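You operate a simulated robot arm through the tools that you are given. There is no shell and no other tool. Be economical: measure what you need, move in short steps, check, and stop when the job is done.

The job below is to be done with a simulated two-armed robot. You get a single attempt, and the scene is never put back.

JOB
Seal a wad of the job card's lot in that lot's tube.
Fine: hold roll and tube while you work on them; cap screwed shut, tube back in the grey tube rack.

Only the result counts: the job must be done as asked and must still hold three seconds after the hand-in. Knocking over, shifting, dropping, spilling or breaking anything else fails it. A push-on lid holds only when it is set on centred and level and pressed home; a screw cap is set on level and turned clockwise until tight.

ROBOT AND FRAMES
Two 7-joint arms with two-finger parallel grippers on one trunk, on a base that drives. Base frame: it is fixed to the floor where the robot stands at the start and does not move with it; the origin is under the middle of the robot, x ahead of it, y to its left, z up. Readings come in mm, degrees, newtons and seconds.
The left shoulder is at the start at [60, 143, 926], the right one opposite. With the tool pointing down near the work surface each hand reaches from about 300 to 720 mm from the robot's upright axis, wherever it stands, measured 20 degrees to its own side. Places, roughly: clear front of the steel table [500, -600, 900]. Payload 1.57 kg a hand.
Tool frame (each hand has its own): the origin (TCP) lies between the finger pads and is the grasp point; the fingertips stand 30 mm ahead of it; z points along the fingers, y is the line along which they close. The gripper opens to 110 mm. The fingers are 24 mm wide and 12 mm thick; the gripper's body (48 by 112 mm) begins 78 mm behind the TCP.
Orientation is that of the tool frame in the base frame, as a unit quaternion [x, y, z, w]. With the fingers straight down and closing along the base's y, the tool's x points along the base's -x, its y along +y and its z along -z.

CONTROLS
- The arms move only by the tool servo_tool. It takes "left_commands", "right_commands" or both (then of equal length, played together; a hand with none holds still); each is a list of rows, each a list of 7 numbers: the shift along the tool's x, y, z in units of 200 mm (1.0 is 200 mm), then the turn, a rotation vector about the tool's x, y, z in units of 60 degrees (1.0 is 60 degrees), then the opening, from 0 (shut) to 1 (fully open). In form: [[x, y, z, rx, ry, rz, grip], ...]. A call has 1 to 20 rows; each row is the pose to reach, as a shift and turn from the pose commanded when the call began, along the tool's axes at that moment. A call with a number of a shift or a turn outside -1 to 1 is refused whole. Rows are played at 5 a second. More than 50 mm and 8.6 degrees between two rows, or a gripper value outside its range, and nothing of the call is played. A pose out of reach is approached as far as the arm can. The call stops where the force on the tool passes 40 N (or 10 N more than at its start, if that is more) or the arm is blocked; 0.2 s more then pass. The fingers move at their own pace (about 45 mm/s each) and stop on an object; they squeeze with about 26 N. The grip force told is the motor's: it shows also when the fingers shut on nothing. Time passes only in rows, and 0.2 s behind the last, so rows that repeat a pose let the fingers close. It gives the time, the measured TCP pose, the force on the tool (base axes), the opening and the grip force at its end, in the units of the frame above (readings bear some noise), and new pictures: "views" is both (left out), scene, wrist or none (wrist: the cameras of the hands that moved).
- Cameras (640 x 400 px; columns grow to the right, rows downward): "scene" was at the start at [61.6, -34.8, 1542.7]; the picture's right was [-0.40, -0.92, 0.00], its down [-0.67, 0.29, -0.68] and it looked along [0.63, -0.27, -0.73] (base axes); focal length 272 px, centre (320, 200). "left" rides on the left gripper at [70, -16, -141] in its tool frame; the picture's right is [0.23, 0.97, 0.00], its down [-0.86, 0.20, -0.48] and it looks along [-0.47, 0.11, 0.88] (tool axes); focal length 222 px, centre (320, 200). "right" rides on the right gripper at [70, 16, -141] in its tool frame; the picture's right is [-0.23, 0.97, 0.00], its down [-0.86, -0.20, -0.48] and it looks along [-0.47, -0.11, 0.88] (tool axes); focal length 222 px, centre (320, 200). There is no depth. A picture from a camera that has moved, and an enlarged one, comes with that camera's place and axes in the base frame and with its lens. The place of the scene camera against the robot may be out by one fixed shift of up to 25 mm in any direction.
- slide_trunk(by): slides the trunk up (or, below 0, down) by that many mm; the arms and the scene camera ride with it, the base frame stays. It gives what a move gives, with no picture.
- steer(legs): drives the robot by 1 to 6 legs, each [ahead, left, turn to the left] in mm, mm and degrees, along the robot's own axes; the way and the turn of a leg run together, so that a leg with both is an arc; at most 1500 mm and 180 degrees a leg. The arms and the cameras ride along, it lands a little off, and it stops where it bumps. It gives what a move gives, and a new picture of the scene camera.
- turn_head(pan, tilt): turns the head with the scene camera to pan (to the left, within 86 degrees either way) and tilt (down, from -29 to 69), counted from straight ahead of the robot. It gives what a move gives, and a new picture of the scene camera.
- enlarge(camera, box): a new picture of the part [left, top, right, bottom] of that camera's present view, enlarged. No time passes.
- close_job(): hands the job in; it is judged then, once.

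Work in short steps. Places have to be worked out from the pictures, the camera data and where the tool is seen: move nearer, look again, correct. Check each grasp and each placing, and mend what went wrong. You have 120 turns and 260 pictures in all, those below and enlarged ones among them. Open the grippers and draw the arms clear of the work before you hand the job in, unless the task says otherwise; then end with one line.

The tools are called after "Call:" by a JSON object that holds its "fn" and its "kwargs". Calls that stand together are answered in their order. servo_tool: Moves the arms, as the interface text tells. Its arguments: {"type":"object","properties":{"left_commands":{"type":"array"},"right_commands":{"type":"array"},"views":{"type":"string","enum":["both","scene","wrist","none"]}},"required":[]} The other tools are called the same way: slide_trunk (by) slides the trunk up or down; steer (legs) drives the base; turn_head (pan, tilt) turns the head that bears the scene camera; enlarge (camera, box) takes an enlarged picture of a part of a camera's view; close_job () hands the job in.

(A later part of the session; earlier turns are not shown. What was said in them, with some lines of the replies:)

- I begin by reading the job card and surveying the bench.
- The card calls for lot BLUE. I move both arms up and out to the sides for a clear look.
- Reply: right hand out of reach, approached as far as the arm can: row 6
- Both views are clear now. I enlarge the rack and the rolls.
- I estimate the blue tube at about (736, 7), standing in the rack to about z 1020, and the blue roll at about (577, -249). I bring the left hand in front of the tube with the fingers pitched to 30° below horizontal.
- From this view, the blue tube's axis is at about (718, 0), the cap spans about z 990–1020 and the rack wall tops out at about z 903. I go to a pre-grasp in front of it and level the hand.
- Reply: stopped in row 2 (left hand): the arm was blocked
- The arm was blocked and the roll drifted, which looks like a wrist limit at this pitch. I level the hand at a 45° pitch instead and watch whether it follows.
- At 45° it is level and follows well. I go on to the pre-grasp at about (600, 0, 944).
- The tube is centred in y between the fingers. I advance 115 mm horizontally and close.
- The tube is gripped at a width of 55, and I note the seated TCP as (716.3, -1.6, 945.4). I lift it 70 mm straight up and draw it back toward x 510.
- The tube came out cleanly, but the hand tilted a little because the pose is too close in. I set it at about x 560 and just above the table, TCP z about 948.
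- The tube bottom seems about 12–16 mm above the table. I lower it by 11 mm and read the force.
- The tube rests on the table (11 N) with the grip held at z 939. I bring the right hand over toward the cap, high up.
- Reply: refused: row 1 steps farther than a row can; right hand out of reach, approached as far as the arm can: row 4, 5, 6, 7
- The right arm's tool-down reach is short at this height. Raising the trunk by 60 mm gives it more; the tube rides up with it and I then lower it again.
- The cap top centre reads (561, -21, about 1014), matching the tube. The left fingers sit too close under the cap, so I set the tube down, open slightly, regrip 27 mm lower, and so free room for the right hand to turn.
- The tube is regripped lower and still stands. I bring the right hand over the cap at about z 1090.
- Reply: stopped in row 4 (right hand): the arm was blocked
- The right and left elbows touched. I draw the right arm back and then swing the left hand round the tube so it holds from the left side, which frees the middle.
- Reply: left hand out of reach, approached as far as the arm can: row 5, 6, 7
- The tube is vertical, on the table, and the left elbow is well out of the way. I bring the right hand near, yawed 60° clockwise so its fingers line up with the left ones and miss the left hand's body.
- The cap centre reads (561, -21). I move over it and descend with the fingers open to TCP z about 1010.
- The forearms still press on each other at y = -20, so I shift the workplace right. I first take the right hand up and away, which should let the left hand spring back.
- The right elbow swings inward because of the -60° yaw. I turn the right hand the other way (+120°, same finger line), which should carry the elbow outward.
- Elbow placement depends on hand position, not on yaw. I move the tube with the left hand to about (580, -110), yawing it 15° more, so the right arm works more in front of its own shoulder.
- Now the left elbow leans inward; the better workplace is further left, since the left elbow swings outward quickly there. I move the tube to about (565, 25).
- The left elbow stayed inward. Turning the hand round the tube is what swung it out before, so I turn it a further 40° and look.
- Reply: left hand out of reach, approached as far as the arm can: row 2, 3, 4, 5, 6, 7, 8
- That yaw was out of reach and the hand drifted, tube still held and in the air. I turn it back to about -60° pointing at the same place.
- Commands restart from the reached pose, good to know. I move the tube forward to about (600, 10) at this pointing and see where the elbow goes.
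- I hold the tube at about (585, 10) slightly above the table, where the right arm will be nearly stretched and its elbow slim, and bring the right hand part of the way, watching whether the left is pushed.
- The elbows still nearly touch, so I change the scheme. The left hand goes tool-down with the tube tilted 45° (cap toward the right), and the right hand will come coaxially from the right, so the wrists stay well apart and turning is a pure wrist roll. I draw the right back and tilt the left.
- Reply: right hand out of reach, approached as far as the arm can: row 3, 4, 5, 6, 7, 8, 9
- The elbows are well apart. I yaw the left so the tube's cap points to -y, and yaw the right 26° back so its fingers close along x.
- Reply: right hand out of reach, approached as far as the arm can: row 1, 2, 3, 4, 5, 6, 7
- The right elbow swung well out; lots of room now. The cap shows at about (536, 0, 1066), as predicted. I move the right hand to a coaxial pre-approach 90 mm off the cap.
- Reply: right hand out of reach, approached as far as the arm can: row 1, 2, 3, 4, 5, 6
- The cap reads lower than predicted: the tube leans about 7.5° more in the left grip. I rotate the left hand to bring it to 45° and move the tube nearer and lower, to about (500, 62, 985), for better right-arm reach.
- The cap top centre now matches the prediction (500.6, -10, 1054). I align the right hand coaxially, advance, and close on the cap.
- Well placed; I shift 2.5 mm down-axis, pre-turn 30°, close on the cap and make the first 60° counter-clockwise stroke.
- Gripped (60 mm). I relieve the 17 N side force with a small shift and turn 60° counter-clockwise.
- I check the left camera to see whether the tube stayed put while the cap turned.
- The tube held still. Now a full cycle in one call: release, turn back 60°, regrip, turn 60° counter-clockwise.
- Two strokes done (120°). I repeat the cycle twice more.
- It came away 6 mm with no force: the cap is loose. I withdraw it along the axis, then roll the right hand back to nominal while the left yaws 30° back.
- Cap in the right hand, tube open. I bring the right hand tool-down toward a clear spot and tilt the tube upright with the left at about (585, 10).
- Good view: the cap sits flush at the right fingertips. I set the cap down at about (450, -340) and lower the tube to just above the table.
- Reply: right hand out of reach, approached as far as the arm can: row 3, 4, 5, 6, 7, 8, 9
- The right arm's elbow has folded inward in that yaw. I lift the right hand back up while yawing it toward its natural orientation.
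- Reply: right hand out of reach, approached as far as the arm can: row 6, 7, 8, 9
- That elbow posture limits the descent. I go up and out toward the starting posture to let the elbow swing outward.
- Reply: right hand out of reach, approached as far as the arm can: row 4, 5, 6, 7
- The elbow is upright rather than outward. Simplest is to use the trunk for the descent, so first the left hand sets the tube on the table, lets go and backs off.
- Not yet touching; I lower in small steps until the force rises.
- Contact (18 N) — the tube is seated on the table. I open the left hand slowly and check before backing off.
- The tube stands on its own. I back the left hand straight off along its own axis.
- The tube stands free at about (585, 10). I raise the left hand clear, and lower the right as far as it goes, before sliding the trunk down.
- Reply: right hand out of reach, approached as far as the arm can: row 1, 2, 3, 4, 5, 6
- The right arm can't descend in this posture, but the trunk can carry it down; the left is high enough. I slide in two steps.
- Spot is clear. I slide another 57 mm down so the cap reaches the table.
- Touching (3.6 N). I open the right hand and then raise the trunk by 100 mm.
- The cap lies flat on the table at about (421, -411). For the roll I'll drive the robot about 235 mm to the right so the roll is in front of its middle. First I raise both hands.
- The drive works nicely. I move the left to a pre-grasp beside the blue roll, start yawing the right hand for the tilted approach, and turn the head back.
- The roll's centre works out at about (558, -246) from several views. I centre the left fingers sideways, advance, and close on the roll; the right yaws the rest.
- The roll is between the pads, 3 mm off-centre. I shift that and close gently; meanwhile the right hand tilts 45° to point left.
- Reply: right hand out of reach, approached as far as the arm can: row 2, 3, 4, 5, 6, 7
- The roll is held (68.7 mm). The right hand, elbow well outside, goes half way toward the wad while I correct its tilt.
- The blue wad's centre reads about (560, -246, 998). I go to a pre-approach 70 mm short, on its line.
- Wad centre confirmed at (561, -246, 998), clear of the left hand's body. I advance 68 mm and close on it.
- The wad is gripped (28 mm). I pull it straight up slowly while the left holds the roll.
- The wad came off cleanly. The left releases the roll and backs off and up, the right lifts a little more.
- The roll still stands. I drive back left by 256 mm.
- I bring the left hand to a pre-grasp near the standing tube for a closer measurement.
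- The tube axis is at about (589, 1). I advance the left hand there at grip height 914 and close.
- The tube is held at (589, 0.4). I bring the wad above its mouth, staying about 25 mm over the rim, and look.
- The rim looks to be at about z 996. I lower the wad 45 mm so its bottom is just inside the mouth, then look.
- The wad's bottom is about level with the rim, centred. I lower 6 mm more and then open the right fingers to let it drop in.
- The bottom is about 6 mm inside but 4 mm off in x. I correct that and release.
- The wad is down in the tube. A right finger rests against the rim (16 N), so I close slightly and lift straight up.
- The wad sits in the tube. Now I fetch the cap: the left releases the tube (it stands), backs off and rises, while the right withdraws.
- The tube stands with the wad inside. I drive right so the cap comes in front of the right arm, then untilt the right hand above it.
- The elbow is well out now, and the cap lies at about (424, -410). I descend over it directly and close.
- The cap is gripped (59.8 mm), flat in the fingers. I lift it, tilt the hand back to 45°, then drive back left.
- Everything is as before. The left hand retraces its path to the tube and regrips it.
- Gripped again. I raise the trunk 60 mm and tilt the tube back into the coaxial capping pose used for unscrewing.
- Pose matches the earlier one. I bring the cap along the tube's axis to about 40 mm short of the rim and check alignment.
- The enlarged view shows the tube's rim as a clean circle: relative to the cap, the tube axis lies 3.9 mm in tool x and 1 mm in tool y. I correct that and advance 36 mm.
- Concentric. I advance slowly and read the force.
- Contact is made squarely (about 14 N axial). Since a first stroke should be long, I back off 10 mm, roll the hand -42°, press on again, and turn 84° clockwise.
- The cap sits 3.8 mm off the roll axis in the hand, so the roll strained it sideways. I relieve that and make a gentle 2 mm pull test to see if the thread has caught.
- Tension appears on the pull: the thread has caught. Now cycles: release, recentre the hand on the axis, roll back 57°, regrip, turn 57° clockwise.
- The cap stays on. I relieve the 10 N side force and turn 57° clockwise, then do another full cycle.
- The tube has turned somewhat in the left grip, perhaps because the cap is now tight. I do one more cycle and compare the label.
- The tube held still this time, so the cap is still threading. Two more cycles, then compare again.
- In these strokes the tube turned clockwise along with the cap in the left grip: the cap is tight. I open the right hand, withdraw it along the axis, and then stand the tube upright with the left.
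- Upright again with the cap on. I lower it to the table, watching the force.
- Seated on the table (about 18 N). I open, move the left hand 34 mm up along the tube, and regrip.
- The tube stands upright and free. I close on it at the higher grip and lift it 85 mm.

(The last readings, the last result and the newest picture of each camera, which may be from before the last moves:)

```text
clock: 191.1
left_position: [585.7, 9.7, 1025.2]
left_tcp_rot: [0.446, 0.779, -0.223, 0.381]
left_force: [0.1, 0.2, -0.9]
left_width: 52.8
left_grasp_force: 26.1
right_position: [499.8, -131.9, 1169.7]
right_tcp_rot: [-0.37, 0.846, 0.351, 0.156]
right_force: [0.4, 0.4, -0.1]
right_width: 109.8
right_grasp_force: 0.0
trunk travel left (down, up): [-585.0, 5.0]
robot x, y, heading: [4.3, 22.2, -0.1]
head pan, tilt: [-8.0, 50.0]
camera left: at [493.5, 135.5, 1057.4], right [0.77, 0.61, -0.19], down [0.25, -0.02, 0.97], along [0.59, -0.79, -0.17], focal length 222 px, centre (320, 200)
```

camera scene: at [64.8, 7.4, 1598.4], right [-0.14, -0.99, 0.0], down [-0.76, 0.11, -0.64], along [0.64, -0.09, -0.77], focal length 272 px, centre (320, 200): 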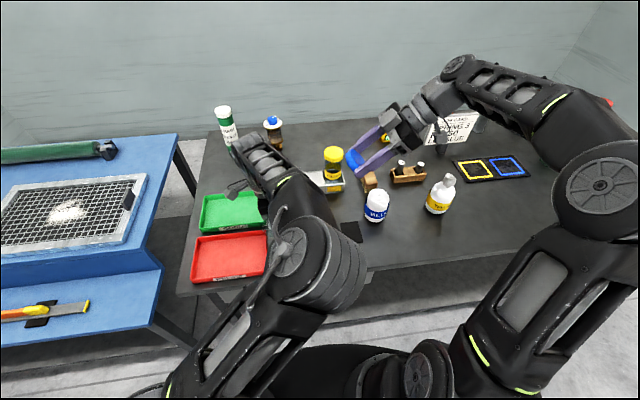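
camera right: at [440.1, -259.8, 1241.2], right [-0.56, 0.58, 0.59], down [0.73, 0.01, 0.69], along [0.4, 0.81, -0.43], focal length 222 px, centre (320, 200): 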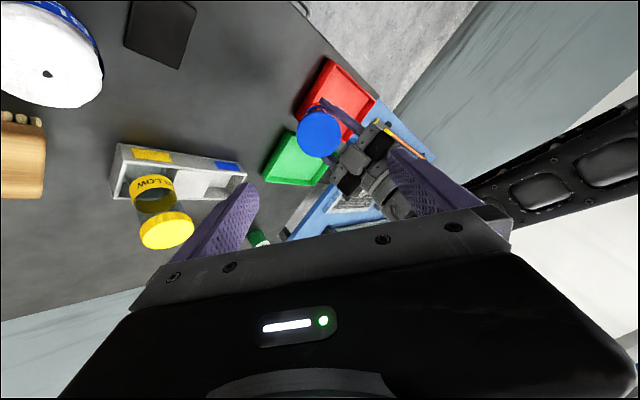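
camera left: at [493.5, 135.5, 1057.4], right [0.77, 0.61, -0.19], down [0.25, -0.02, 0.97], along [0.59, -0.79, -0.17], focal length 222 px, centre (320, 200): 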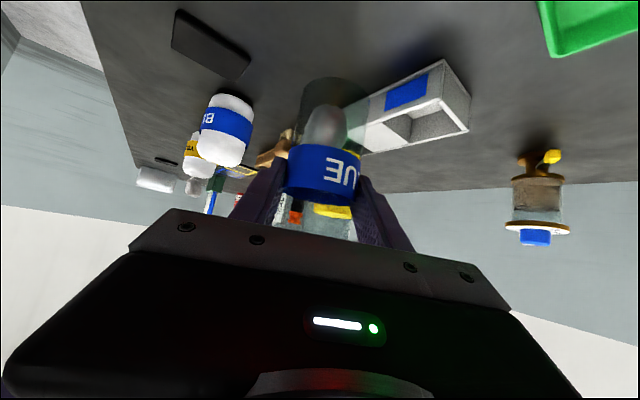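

Now I move it horizontally to above the blue rack slot.

Call:
{"fn": "servo_tool", "kwargs": {"left_commands": [[-0.06, 0.134, 0.073, 0, 0, 0, 0], [-0.115, 0.268, 0.145, 0, 0, 0, 0], [-0.17, 0.4, 0.22, 0, 0, 0, 0], [-0.23, 0.537, 0.29, 0, 0, 0, 0], [-0.23, 0.537, 0.29, 0, 0, 0, 0]], "views": "none"}}

Call:
{"fn": "enlarge", "kwargs": {"camera": "left", "box": [220, 20, 460, 220]}}

Call:
{"fn": "enlarge", "kwargs": {"camera": "scene", "box": [250, 120, 390, 220]}}

```text
clock: 192.3
left_position: [685.3, -11.6, 1031.2]
left_tcp_rot: [0.446, 0.779, -0.222, 0.381]
left_force: [-0.2, 0.4, -0.7]
left_width: 52.7
left_grasp_force: 25.8
left hand out of reach, approached as far as the arm can: row 3, 4, 5
right_position: [500.7, -132.9, 1169.9]
right_tcp_rot: [-0.37, 0.845, 0.353, 0.155]
right_force: [0.0, 0.0, 0.7]
right_width: 109.7
right_grasp_force: 0.0
trunk travel left (down, up): [-585.0, 5.0]
robot x, y, heading: [-1.6, 21.2, 0.1]
head pan, tilt: [-8.0, 50.0]
```

```text
2.00 times, centred on (340, 120) of left
camera zoom: at [594.8, 113.6, 1062.5], right [0.77, 0.61, -0.19], down [0.25, -0.02, 0.97], along [0.59, -0.79, -0.17], focal length 444 px, centre (280, 360)
```

zoom: 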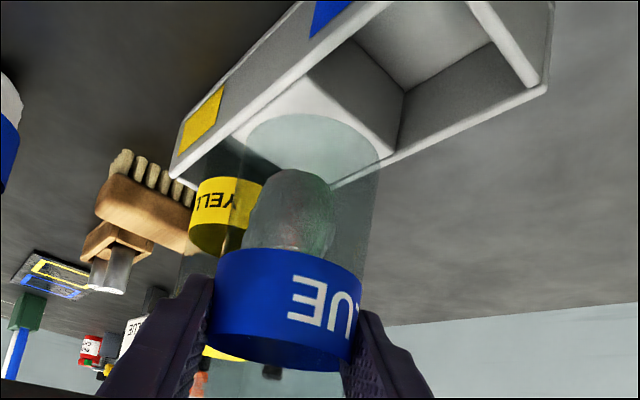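

```text
4.00 times, centred on (320, 170) of scene
camera zoom: at [65.4, 7.0, 1598.4], right [-0.14, -0.99, 0.0], down [-0.76, 0.11, -0.64], along [0.64, -0.09, -0.77], focal length 1088 px, centre (320, 320)
```

zoom: 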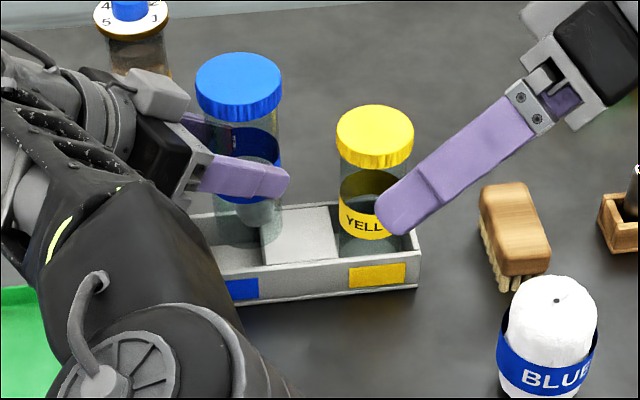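

The slot is just out of reach with the trunk raised. I step back 60 mm, lower the trunk to its normal height while raising the left hand again, then go forward.

Call:
{"fn": "servo_tool", "kwargs": {"left_commands": [[0.06, -0.13, -0.06, 0, 0, 0, 0], [0.12, -0.26, -0.12, 0, 0, 0, 0], [0.12, -0.26, -0.12, 0, 0, 0, 0]], "right_commands": [[0, 0, -0.1, 0, 0, 0, 1], [0, 0, -0.2, 0, 0, 0, 1], [0, 0, -0.2, 0, 0, 0, 1]], "views": "none"}}

Call:
{"fn": "slide_trunk", "kwargs": {"by": -60}}

Call:
{"fn": "servo_tool", "kwargs": {"left_commands": [[-0.08, 0, -0.06, 0, 0, 0, 0], [-0.16, 0, -0.122, 0, 0, 0, 0], [-0.237, 0, -0.183, 0, 0, 0, 0], [-0.237, 0, -0.183, 0, 0, 0, 0]], "views": "none"}}

```text
clock: 193.1
left_position: [623.9, -9.8, 1026.0]
left_tcp_rot: [0.446, 0.779, -0.223, 0.38]
left_force: [-0.4, -0.2, -1.0]
left_width: 52.8
left_grasp_force: 26.2
right_position: [498.4, -152.9, 1190.4]
right_tcp_rot: [-0.372, 0.846, 0.353, 0.146]
right_force: [0.6, 0.2, 0.0]
right_width: 110.0
right_grasp_force: 0.0
right hand out of reach, approached as far as the arm can: row 2
trunk travel left (down, up): [-585.0, 5.0]
robot x, y, heading: [-0.8, 21.9, -0.2]
head pan, tilt: [-8.0, 50.0]
```

```text
clock: 194.1
left_position: [622.6, -8.9, 966.6]
left_tcp_rot: [0.445, 0.78, -0.222, 0.381]
left_force: [0.2, -0.4, -1.1]
left_width: 52.8
left_grasp_force: 26.1
right_position: [499.8, -153.1, 1128.8]
right_tcp_rot: [-0.371, 0.846, 0.354, 0.146]
right_force: [-0.3, -0.4, -0.1]
right_width: 110.2
right_grasp_force: 0.1
trunk travel left (down, up): [-525.0, 65.0]
robot x, y, heading: [1.7, 22.7, 0.0]
head pan, tilt: [-8.0, 50.0]
```

```text
clock: 195.1
left_position: [623.2, -8.5, 1026.8]
left_tcp_rot: [0.446, 0.779, -0.222, 0.38]
left_force: [-0.3, 1.0, -1.0]
left_width: 52.9
left_grasp_force: 25.6
right_position: [499.1, -153.6, 1129.0]
right_tcp_rot: [-0.372, 0.846, 0.352, 0.145]
right_force: [0.2, 0.4, -0.6]
right_width: 110.1
right_grasp_force: 0.1
trunk travel left (down, up): [-525.0, 65.0]
robot x, y, heading: [0.7, 20.3, 0.0]
head pan, tilt: [-8.0, 50.0]
```

Call:
{"fn": "servo_tool", "kwargs": {"left_commands": [[-0.01, 0.14, 0.076, 0, 0, 0, 0], [-0.02, 0.28, 0.152, 0, 0, 0, 0], [-0.0275, 0.4245, 0.2275, 0, 0, 0, 0], [-0.0275, 0.4245, 0.2275, 0, 0, 0, 0]], "views": "none"}}

Call:
{"fn": "enlarge", "kwargs": {"camera": "left", "box": [220, 20, 460, 220]}}

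Call:
{"fn": "enlarge", "kwargs": {"camera": "scene", "box": [250, 120, 390, 220]}}

```text
clock: 196.1
left_position: [689.8, -10.3, 1008.5]
left_tcp_rot: [0.445, 0.78, -0.222, 0.38]
left_force: [1.2, -0.1, -1.5]
left_width: 52.6
left_grasp_force: 26.3
left hand out of reach, approached as far as the arm can: row 3, 4
right_position: [499.3, -154.5, 1128.8]
right_tcp_rot: [-0.372, 0.846, 0.353, 0.146]
right_force: [0.2, -0.1, 0.1]
right_width: 110.0
right_grasp_force: 0.0
trunk travel left (down, up): [-525.0, 65.0]
robot x, y, heading: [0.4, 22.1, 0.1]
head pan, tilt: [-8.0, 50.0]
```

```text
2.00 times, centred on (340, 120) of left
camera zoom: at [598.5, 115.2, 1039.9], right [0.77, 0.61, -0.19], down [0.25, -0.02, 0.97], along [0.59, -0.79, -0.17], focal length 444 px, centre (280, 360)
```

zoom: 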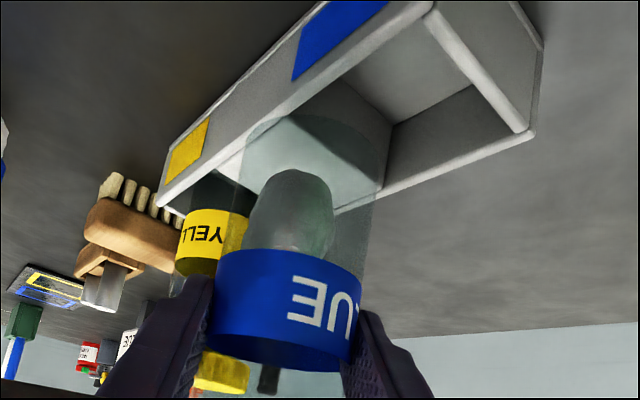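

```text
4.00 times, centred on (320, 170) of scene
camera zoom: at [65.3, 7.1, 1538.4], right [-0.14, -0.99, 0.0], down [-0.76, 0.11, -0.64], along [0.64, -0.09, -0.77], focal length 1088 px, centre (320, 320)
```

zoom: 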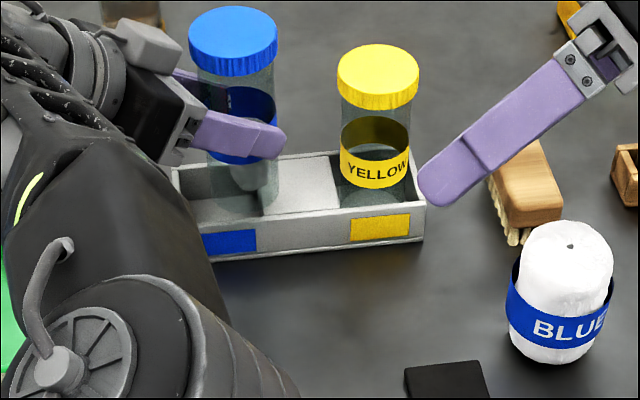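

The arm stops 30 mm short, so I drive the robot 31 mm ahead and 10 mm left to bring the tube over the slot centre, about (721, 0).

Call:
{"fn": "steer", "kwargs": {"legs": [[31, 10, 0]]}}

Call:
{"fn": "enlarge", "kwargs": {"camera": "left", "box": [220, 20, 460, 220]}}

```text
clock: 196.9
left_position: [721.8, -0.2, 1007.7]
left_tcp_rot: [0.445, 0.779, -0.223, 0.38]
left_force: [-0.5, -0.2, -1.3]
left_width: 52.9
left_grasp_force: 26.1
right_position: [531.5, -143.2, 1129.1]
right_tcp_rot: [-0.372, 0.846, 0.354, 0.145]
right_force: [-0.6, 0.4, -0.2]
right_width: 110.0
right_grasp_force: 0.0
trunk travel left (down, up): [-525.0, 65.0]
robot x, y, heading: [27.4, 29.7, 0.2]
head pan, tilt: [-8.0, 50.0]
camera scene: at [97.9, 17.9, 1538.3], right [-0.14, -0.99, 0.0], down [-0.76, 0.11, -0.64], along [0.64, -0.09, -0.77], focal length 272 px, centre (320, 200)
```

scene: 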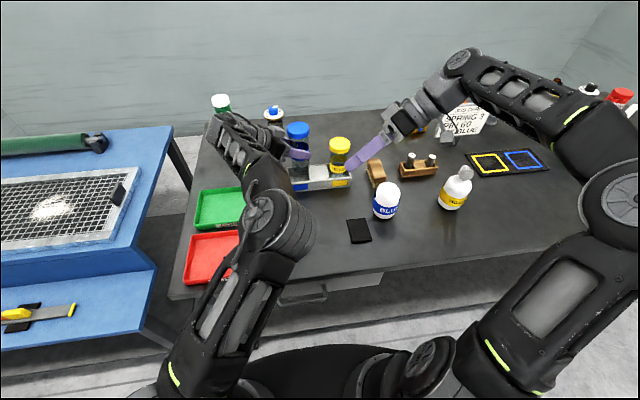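

```text
2.00 times, centred on (340, 120) of left
camera zoom: at [630.5, 125.9, 1039.1], right [0.77, 0.61, -0.19], down [0.25, -0.02, 0.97], along [0.59, -0.79, -0.17], focal length 444 px, centre (280, 360)
```

zoom: 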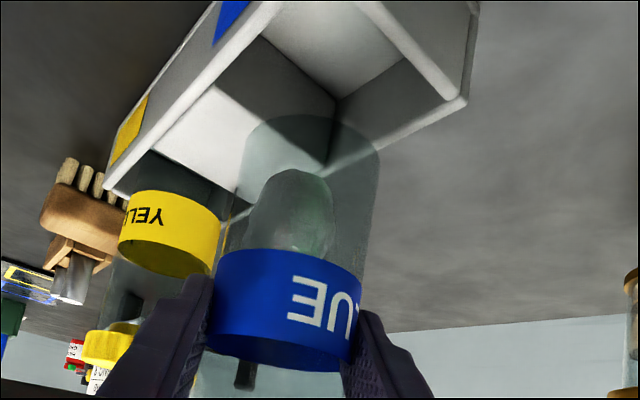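

The slot spans x 688–757, y -34–38, so its centre matches the tube's position. I lower straight down in steps.

Call:
{"fn": "servo_tool", "kwargs": {"left_commands": [[0.04, 0, 0.031, 0, 0, 0, 0], [0.08, 0, 0.062, 0, 0, 0, 0], [0.12, 0, 0.093, 0, 0, 0, 0], [0.16, 0, 0.124, 0, 0, 0, 0], [0.2, 0, 0.155, 0, 0, 0, 0], [0.2, 0, 0.155, 0, 0, 0, 0]], "views": "none"}}

Call:
{"fn": "enlarge", "kwargs": {"camera": "left", "box": [220, 20, 460, 220]}}

```text
clock: 198.3
left_position: [713.7, -0.5, 960.6]
left_tcp_rot: [0.445, 0.779, -0.221, 0.382]
left_force: [0.3, 2.4, 18.2]
left_width: 52.7
left_grasp_force: 25.7
left hand out of reach, approached as far as the arm can: row 4, 5, 6
right_position: [528.4, -144.6, 1129.0]
right_tcp_rot: [-0.373, 0.845, 0.353, 0.146]
right_force: [0.4, 0.7, 1.0]
right_width: 109.9
right_grasp_force: 0.2
trunk travel left (down, up): [-525.0, 65.0]
robot x, y, heading: [32.5, 31.4, 0.1]
head pan, tilt: [-8.0, 50.0]
```

```text
2.00 times, centred on (340, 120) of left
camera zoom: at [622.1, 123.2, 991.7], right [0.77, 0.61, -0.18], down [0.25, -0.02, 0.97], along [0.59, -0.79, -0.17], focal length 444 px, centre (280, 360)
```

zoom: 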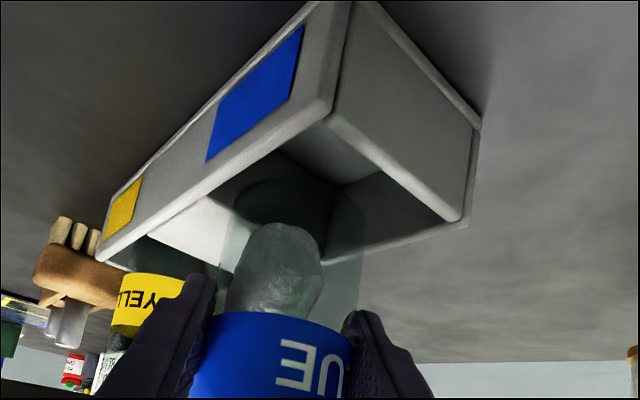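

The arm's reach pulled it back 8 mm and the tube came down on the rack's front wall, sliding up in the grip. I raise it clear and drive 20 mm further ahead for reach.

Call:
{"fn": "servo_tool", "kwargs": {"left_commands": [[-0.06, 0, -0.046, 0, 0, 0, 0], [-0.1187, 0, -0.0917, 0, 0, 0, 0], [-0.1187, 0, -0.0917, 0, 0, 0, 0]], "views": "none"}}

Call:
{"fn": "steer", "kwargs": {"legs": [[20, 0, 0]]}}

Call:
{"fn": "enlarge", "kwargs": {"camera": "left", "box": [220, 20, 460, 220]}}

Call:
{"fn": "enlarge", "kwargs": {"camera": "scene", "box": [250, 100, 390, 220]}}

```text
clock: 199.1
left_position: [716.2, -1.8, 988.4]
left_tcp_rot: [0.445, 0.78, -0.222, 0.38]
left_force: [-0.2, -0.5, -0.8]
left_width: 52.8
left_grasp_force: 26.1
right_position: [529.1, -143.2, 1129.2]
right_tcp_rot: [-0.372, 0.846, 0.353, 0.146]
right_force: [0.0, 1.2, -0.8]
right_width: 110.0
right_grasp_force: 0.0
trunk travel left (down, up): [-525.0, 65.0]
robot x, y, heading: [30.6, 31.1, -0.0]
head pan, tilt: [-8.0, 50.0]
```

```text
clock: 199.9
left_position: [736.1, -2.1, 988.9]
left_tcp_rot: [0.446, 0.779, -0.223, 0.379]
left_force: [0.6, 0.0, -0.8]
left_width: 53.0
left_grasp_force: 25.9
right_position: [551.7, -143.4, 1128.9]
right_tcp_rot: [-0.372, 0.846, 0.354, 0.145]
right_force: [0.7, -0.1, -0.8]
right_width: 110.4
right_grasp_force: 0.0
trunk travel left (down, up): [-525.0, 65.0]
robot x, y, heading: [52.1, 34.2, -0.1]
head pan, tilt: [-8.0, 50.0]
camera scene: at [117.3, 17.2, 1538.3], right [-0.14, -0.99, 0.0], down [-0.76, 0.11, -0.64], along [0.64, -0.09, -0.77], focal length 272 px, centre (320, 200)
```

scene: 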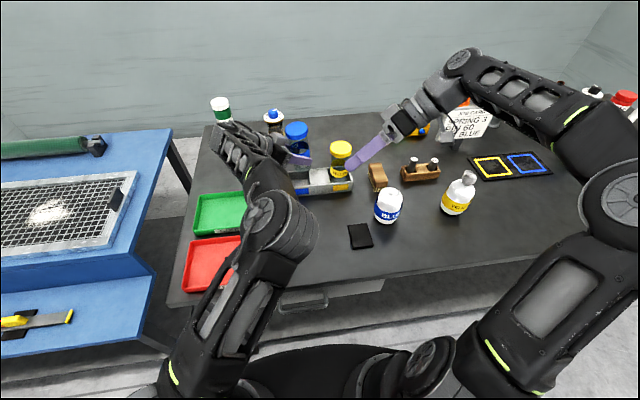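

```text
2.00 times, centred on (340, 120) of left
camera zoom: at [645.1, 123.6, 1019.9], right [0.77, 0.61, -0.19], down [0.25, -0.02, 0.97], along [0.59, -0.79, -0.17], focal length 444 px, centre (280, 360)
```

zoom: 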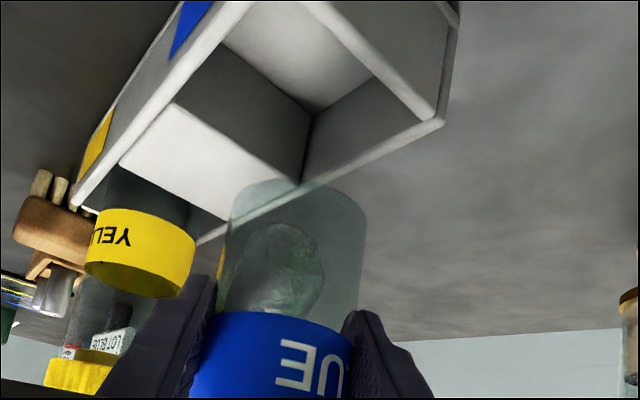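

```text
3.33 times, centred on (320, 160) of scene
camera zoom: at [117.3, 17.2, 1538.3], right [-0.14, -0.99, 0.0], down [-0.76, 0.11, -0.64], along [0.64, -0.09, -0.77], focal length 906 px, centre (320, 333)
```

zoom: 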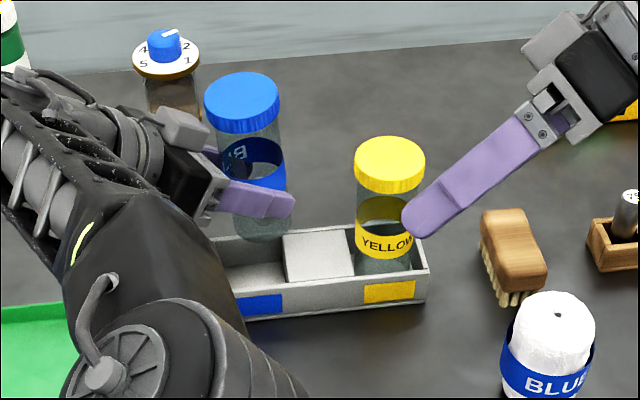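

Reach is good now. I centre the tube over the slot and lower until its bottom is about 10 mm inside, then check.

Call:
{"fn": "servo_tool", "kwargs": {"left_commands": [[0.038, -0.05, -0.049, 0, 0, 0, 0], [0.038, -0.05, -0.049, 0, 0, 0, 0], [0.08, -0.05, -0.017, 0, 0, 0, 0], [0.12, -0.05, 0.014, 0, 0, 0, 0], [0.16, -0.05, 0.045, 0, 0, 0, 0], [0.196, -0.05, 0.073, 0, 0, 0, 0], [0.196, -0.05, 0.073, 0, 0, 0, 0]], "views": "none"}}

Call:
{"fn": "enlarge", "kwargs": {"camera": "left", "box": [220, 20, 460, 220]}}

```text
clock: 201.5
left_position: [719.7, 3.4, 952.9]
left_tcp_rot: [0.446, 0.778, -0.222, 0.383]
left_force: [0.7, 0.7, 17.7]
left_width: 53.2
left_grasp_force: 25.7
right_position: [547.9, -143.3, 1129.7]
right_tcp_rot: [-0.372, 0.846, 0.353, 0.148]
right_force: [0.4, -0.4, 0.5]
right_width: 110.0
right_grasp_force: 0.0
trunk travel left (down, up): [-525.0, 65.0]
robot x, y, heading: [48.8, 29.1, -0.3]
head pan, tilt: [-8.0, 50.0]
```

```text
2.00 times, centred on (340, 120) of left
camera zoom: at [628.3, 129.2, 982.5], right [0.77, 0.61, -0.18], down [0.25, -0.02, 0.97], along [0.59, -0.79, -0.17], focal length 444 px, centre (280, 360)
```

zoom: 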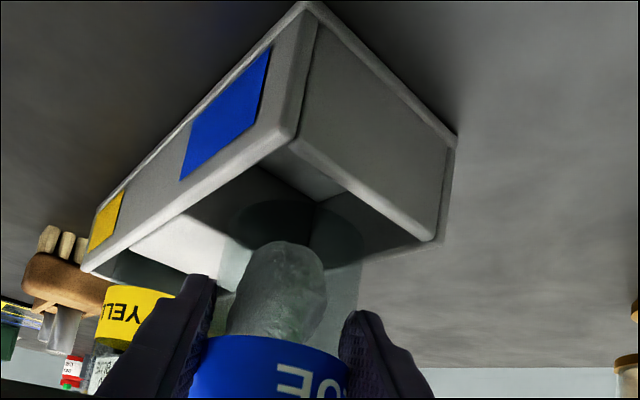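

The tube bottom is catching the slot's divider: its axis lies about 12 mm ahead of the TCP along the fingers. I raise 15 mm, shift +10 mm in y, and lower again.

Call:
{"fn": "servo_tool", "kwargs": {"left_commands": [[-0.03, 0, -0.023, 0, 0, 0, 0], [-0.059, 0, -0.046, 0, 0, 0, 0], [-0.033, 0.025, -0.08, 0, 0, 0, 0], [-0.033, 0.025, -0.08, 0, 0, 0, 0], [0.0, 0.025, -0.054, 0, 0, 0, 0], [0.035, 0.025, -0.027, 0, 0, 0, 0], [0.07, 0.025, 0.0, 0, 0, 0, 0], [0.07, 0.025, 0.0, 0, 0, 0, 0]], "views": "none"}}

Call:
{"fn": "enlarge", "kwargs": {"camera": "left", "box": [220, 20, 460, 220]}}

```text
clock: 203.3
left_position: [718.3, 12.4, 936.4]
left_tcp_rot: [0.446, 0.78, -0.223, 0.378]
left_force: [-14.3, 0.4, -3.8]
left_width: 52.9
left_grasp_force: 26.2
right_position: [548.1, -143.2, 1129.3]
right_tcp_rot: [-0.372, 0.846, 0.353, 0.147]
right_force: [0.4, 0.0, -0.2]
right_width: 109.8
right_grasp_force: 0.0
trunk travel left (down, up): [-525.0, 65.0]
robot x, y, heading: [51.4, 29.2, -0.0]
head pan, tilt: [-8.0, 50.0]
```

```text
2.00 times, centred on (340, 120) of left
camera zoom: at [627.1, 138.2, 968.8], right [0.77, 0.61, -0.19], down [0.26, -0.02, 0.97], along [0.58, -0.79, -0.17], focal length 444 px, centre (280, 360)
```

zoom: 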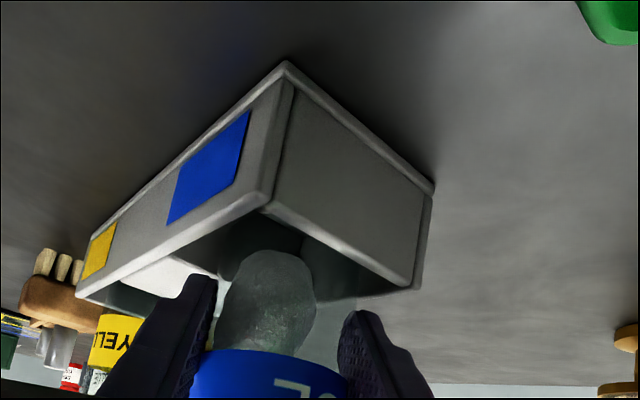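

It's inside the slot now, pressing a little on the back wall (14 N in x). I ease 2.5 mm back and lower a few mm more.

Call:
{"fn": "servo_tool", "kwargs": {"left_commands": [[0.004, -0.011, -0.005, 0, 0, 0, 0], [0.004, -0.011, -0.005, 0, 0, 0, 0], [0.014, -0.011, 0.003, 0, 0, 0, 0], [0.024, -0.011, 0.01, 0, 0, 0, 0], [0.024, -0.011, 0.01, 0, 0, 0, 0]], "views": "none"}}

Call:
{"fn": "enlarge", "kwargs": {"camera": "scene", "box": [250, 100, 390, 220]}}

```text
clock: 204.5
left_position: [717.4, 14.2, 934.0]
left_tcp_rot: [0.445, 0.779, -0.222, 0.381]
left_force: [-1.0, -0.9, -0.6]
left_width: 52.8
left_grasp_force: 25.5
right_position: [549.6, -143.0, 1129.2]
right_tcp_rot: [-0.372, 0.846, 0.352, 0.146]
right_force: [-0.1, 0.2, 0.4]
right_width: 110.0
right_grasp_force: 0.1
trunk travel left (down, up): [-525.0, 65.0]
robot x, y, heading: [52.3, 29.9, 0.1]
head pan, tilt: [-8.0, 50.0]
```

```text
3.33 times, centred on (320, 160) of scene
camera zoom: at [115.3, 17.3, 1538.4], right [-0.14, -0.99, 0.0], down [-0.76, 0.11, -0.64], along [0.64, -0.09, -0.77], focal length 906 px, centre (320, 333)
```

zoom: 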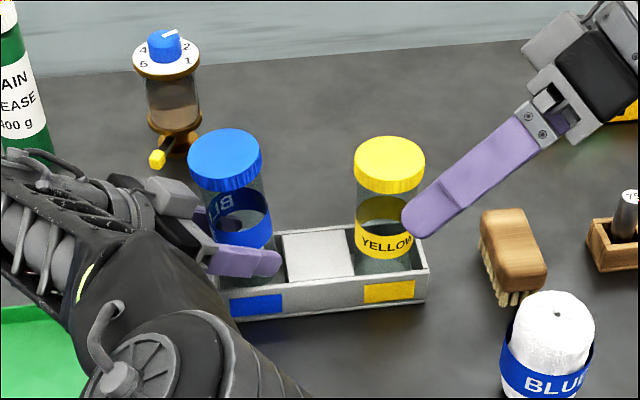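

Forces are near zero and the tube is in the slot, at almost the same height as the yellow one. I lower a few mm more to feel the floor.

Call:
{"fn": "servo_tool", "kwargs": {"left_commands": [[0.01, 0, 0.0078, 0, 0, 0, 0], [0.02, 0, 0.0155, 0, 0, 0, 0], [0.02, 0, 0.0155, 0, 0, 0, 0]], "views": "none"}}

Call:
{"fn": "servo_tool", "kwargs": {"left_commands": [[0.01, 0, 0.0078, 0, 0, 0, 0], [0.02, 0, 0.0155, 0, 0, 0, 0], [0.02, 0, 0.0155, 0, 0, 0, 0]], "views": "none"}}

```text
clock: 205.3
left_position: [717.3, 12.9, 932.7]
left_tcp_rot: [0.445, 0.778, -0.22, 0.385]
left_force: [1.8, 1.9, 23.2]
left_width: 53.1
left_grasp_force: 26.0
right_position: [548.2, -143.1, 1130.7]
right_tcp_rot: [-0.372, 0.846, 0.353, 0.147]
right_force: [0.3, 0.5, 0.3]
right_width: 110.0
right_grasp_force: 0.0
trunk travel left (down, up): [-525.0, 65.0]
robot x, y, heading: [51.2, 34.5, -0.3]
head pan, tilt: [-8.0, 50.0]
```

```text
clock: 205.9
left_position: [717.1, 12.8, 931.8]
left_tcp_rot: [0.445, 0.776, -0.222, 0.388]
left_force: [-12.1, 5.2, 13.1]
left_width: 52.8
left_grasp_force: 26.0
right_position: [547.2, -142.7, 1130.1]
right_tcp_rot: [-0.373, 0.846, 0.353, 0.147]
right_force: [0.5, -0.3, -0.2]
right_width: 109.9
right_grasp_force: 0.0
trunk travel left (down, up): [-525.0, 65.0]
robot x, y, heading: [50.5, 32.2, -0.2]
head pan, tilt: [-8.0, 50.0]
stopped in row 2 (left hand): the force on the tool passed its limit (the readings are from after the stop); the commanded pose is now the measured one
```

Firm contact (a fingertip on the wall or the tube on the floor). I raise 2 mm and open the fingers gently.

Call:
{"fn": "servo_tool", "kwargs": {"left_commands": [[-0.01, 0, -0.008, 0, 0, 0, 0], [-0.01, 0, -0.008, 0, 0, 0, 0], [-0.01, 0, -0.008, 0, 0, 0, 0.52], [-0.01, 0, -0.008, 0, 0, 0, 0.56], [-0.01, 0, -0.008, 0, 0, 0, 0.62], [-0.01, 0, -0.008, 0, 0, 0, 0.7], [-0.01, 0, -0.008, 0, 0, 0, 0.7]], "views": "none"}}

Call:
{"fn": "enlarge", "kwargs": {"camera": "scene", "box": [250, 100, 390, 220]}}

Call:
{"fn": "enlarge", "kwargs": {"camera": "left", "box": [220, 20, 460, 220]}}

```text
clock: 207.5
left_position: [717.0, 11.4, 932.5]
left_tcp_rot: [0.445, 0.777, -0.221, 0.385]
left_force: [-26.9, 2.7, -1.6]
left_width: 57.0
left_grasp_force: 0.1
right_position: [545.9, -142.8, 1130.8]
right_tcp_rot: [-0.373, 0.846, 0.353, 0.146]
right_force: [-0.8, 0.7, -0.1]
right_width: 110.0
right_grasp_force: 0.0
trunk travel left (down, up): [-525.0, 65.0]
robot x, y, heading: [48.6, 31.4, -0.2]
head pan, tilt: [-8.0, 50.0]
```

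```text
3.33 times, centred on (320, 160) of scene
camera zoom: at [111.8, 17.6, 1538.5], right [-0.14, -0.99, 0.0], down [-0.76, 0.11, -0.64], along [0.64, -0.09, -0.76], focal length 906 px, centre (320, 333)
```

zoom: 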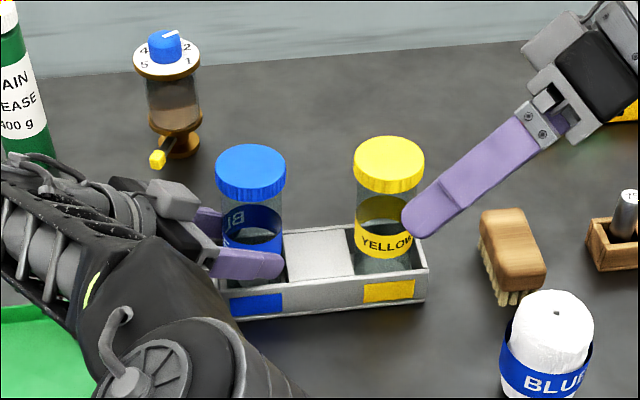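

```text
2.00 times, centred on (340, 120) of left
camera zoom: at [624.4, 138.2, 962.1], right [0.77, 0.61, -0.18], down [0.24, -0.02, 0.97], along [0.59, -0.79, -0.16], focal length 444 px, centre (280, 360)
```

zoom: 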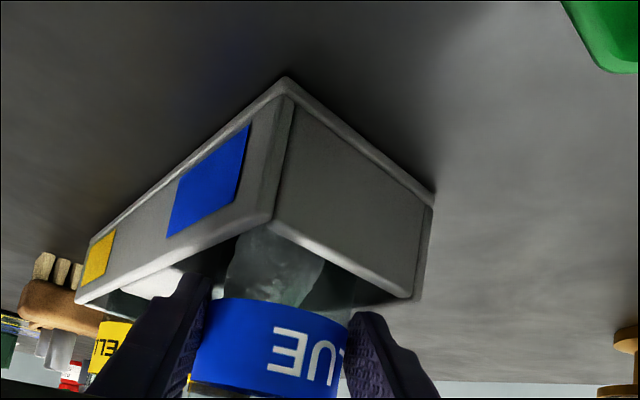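

The tube has settled upright, level with the yellow one. A fingertip pushes on the back wall (27 N), so I ease the opening and shift off before raising.

Call:
{"fn": "servo_tool", "kwargs": {"left_commands": [[0.002, -0.006, -0.003, 0, 0, 0, 0.51], [0.004, -0.011, -0.005, 0, 0, 0, 0.51], [0.004, -0.011, -0.005, 0, 0, 0, 0.51]], "views": "none"}}

```text
clock: 208.3
left_position: [718.0, 14.1, 931.3]
left_tcp_rot: [0.445, 0.777, -0.221, 0.387]
left_force: [2.0, 0.4, 3.3]
left_width: 57.4
left_grasp_force: 0.8
right_position: [549.9, -144.2, 1130.1]
right_tcp_rot: [-0.372, 0.846, 0.353, 0.147]
right_force: [-0.5, 0.4, 0.2]
right_width: 109.9
right_grasp_force: 0.0
trunk travel left (down, up): [-525.0, 65.0]
robot x, y, heading: [47.9, 32.8, -0.1]
head pan, tilt: [-8.0, 50.0]
```

Forces are gone. I raise 18 mm, open, and then back away along the fingers.

Call:
{"fn": "servo_tool", "kwargs": {"left_commands": [[-0.02, 0, -0.0155, 0, 0, 0, 0.51], [-0.045, 0, -0.035, 0, 0, 0, 0.51], [-0.071, 0, -0.055, 0, 0, 0, 0.51], [-0.071, 0, -0.055, 0, 0, 0, 0.65], [-0.071, 0, -0.055, 0, 0, 0, 0.8], [-0.071, 0, -0.055, 0, 0, 0, 0.8]], "views": "none"}}

Call:
{"fn": "enlarge", "kwargs": {"camera": "left", "box": [200, 20, 480, 220]}}

```text
clock: 209.7
left_position: [716.4, 12.8, 949.4]
left_tcp_rot: [0.444, 0.777, -0.221, 0.386]
left_force: [-1.1, -0.9, 0.3]
left_width: 87.9
left_grasp_force: 0.0
right_position: [548.6, -144.1, 1128.8]
right_tcp_rot: [-0.371, 0.846, 0.353, 0.147]
right_force: [0.6, -0.3, -0.5]
right_width: 110.0
right_grasp_force: 0.0
trunk travel left (down, up): [-525.0, 65.0]
robot x, y, heading: [49.8, 34.0, -0.2]
head pan, tilt: [-8.0, 50.0]
```

```text
2.00 times, centred on (340, 120) of left
camera zoom: at [624.4, 138.9, 979.6], right [0.77, 0.61, -0.18], down [0.24, -0.01, 0.97], along [0.59, -0.79, -0.16], focal length 444 px, centre (280, 360)
```

zoom: 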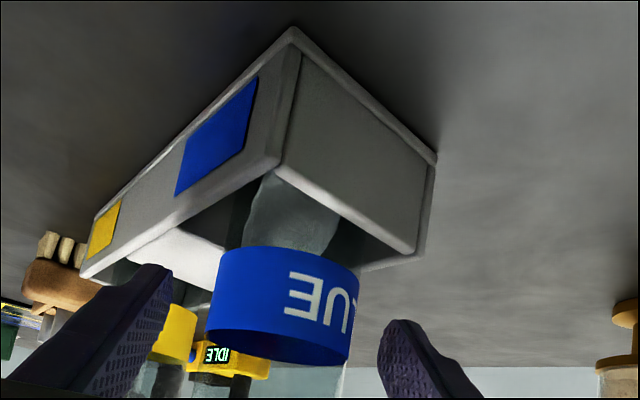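

The tube stands free in its slot. I back the left hand off and take a last look.

Call:
{"fn": "servo_tool", "kwargs": {"left_commands": [[0, 0, -0.2, 0, 0, 0, 0.9], [0, 0, -0.4, 0, 0, 0, 1], [0, 0, -0.6, 0, 0, 0, 1], [0, 0, -0.8, 0, 0, 0, 1], [0, 0, -0.95, 0, 0, 0, 1], [0, 0, -0.95, 0, 0, 0, 1]], "right_commands": [[0, 0, -0.1, 0, 0, 0, 1], [0, 0, -0.15, 0, 0, 0, 1], [0, 0, -0.15, 0, 0, 0, 1], [0, 0, -0.15, 0, 0, 0, 1], [0, 0, -0.15, 0, 0, 0, 1], [0, 0, -0.15, 0, 0, 0, 1]], "views": "scene"}}

Call:
{"fn": "enlarge", "kwargs": {"camera": "scene", "box": [250, 100, 390, 220]}}

```text
clock: 211.1
left_position: [640.8, 143.9, 1063.2]
left_tcp_rot: [0.444, 0.778, -0.22, 0.386]
left_force: [0.1, 0.1, 0.3]
left_width: 110.2
left_grasp_force: 0.0
right_position: [550.3, -143.4, 1128.8]
right_tcp_rot: [-0.372, 0.846, 0.354, 0.146]
right_force: [0.3, -0.5, -0.4]
right_width: 110.1
right_grasp_force: 0.0
right hand out of reach, approached as far as the arm can: row 1, 2, 3, 4, 5, 6
trunk travel left (down, up): [-525.0, 65.0]
robot x, y, heading: [48.8, 30.5, 0.0]
head pan, tilt: [-8.0, 50.0]
camera scene: at [115.6, 17.1, 1538.4], right [-0.14, -0.99, 0.0], down [-0.76, 0.11, -0.64], along [0.64, -0.09, -0.77], focal length 272 px, centre (320, 200)
```

scene: 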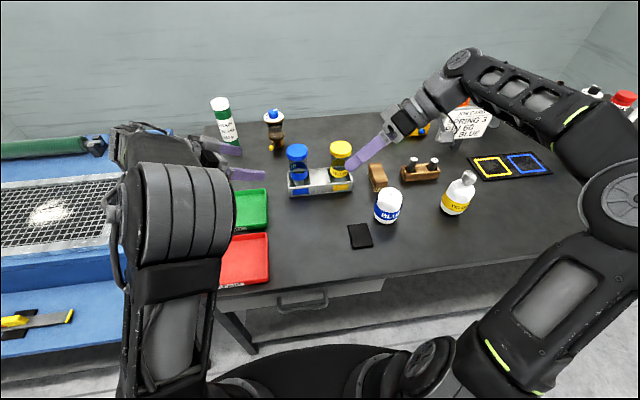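

```text
3.33 times, centred on (320, 160) of scene
camera zoom: at [115.6, 17.1, 1538.4], right [-0.14, -0.99, 0.0], down [-0.76, 0.11, -0.64], along [0.64, -0.09, -0.77], focal length 906 px, centre (320, 333)
```

zoom: 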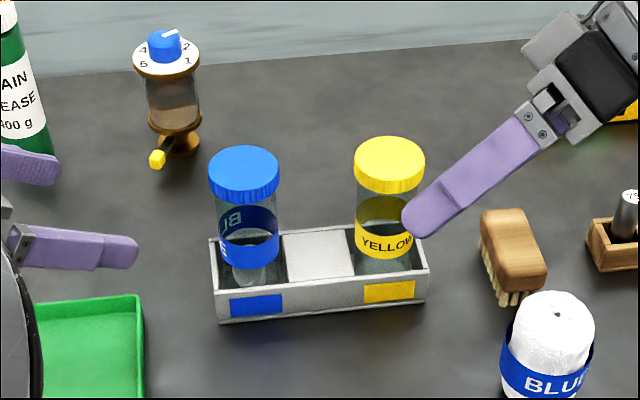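

The capped blue tube stands level in the grey rack with the wad inside, and nothing else in view looks disturbed. Both hands are open and clear, so I hand it in.

Call:
{"fn": "close_job", "kwargs": {}}

```text
The job is handed in.
```

A wad from the blue roll is in the BLUE tube, the cap is screwed on until it turned no further, and the tube is back in its slot in the grey rack; the job is handed in, but I haven't seen the verdict.
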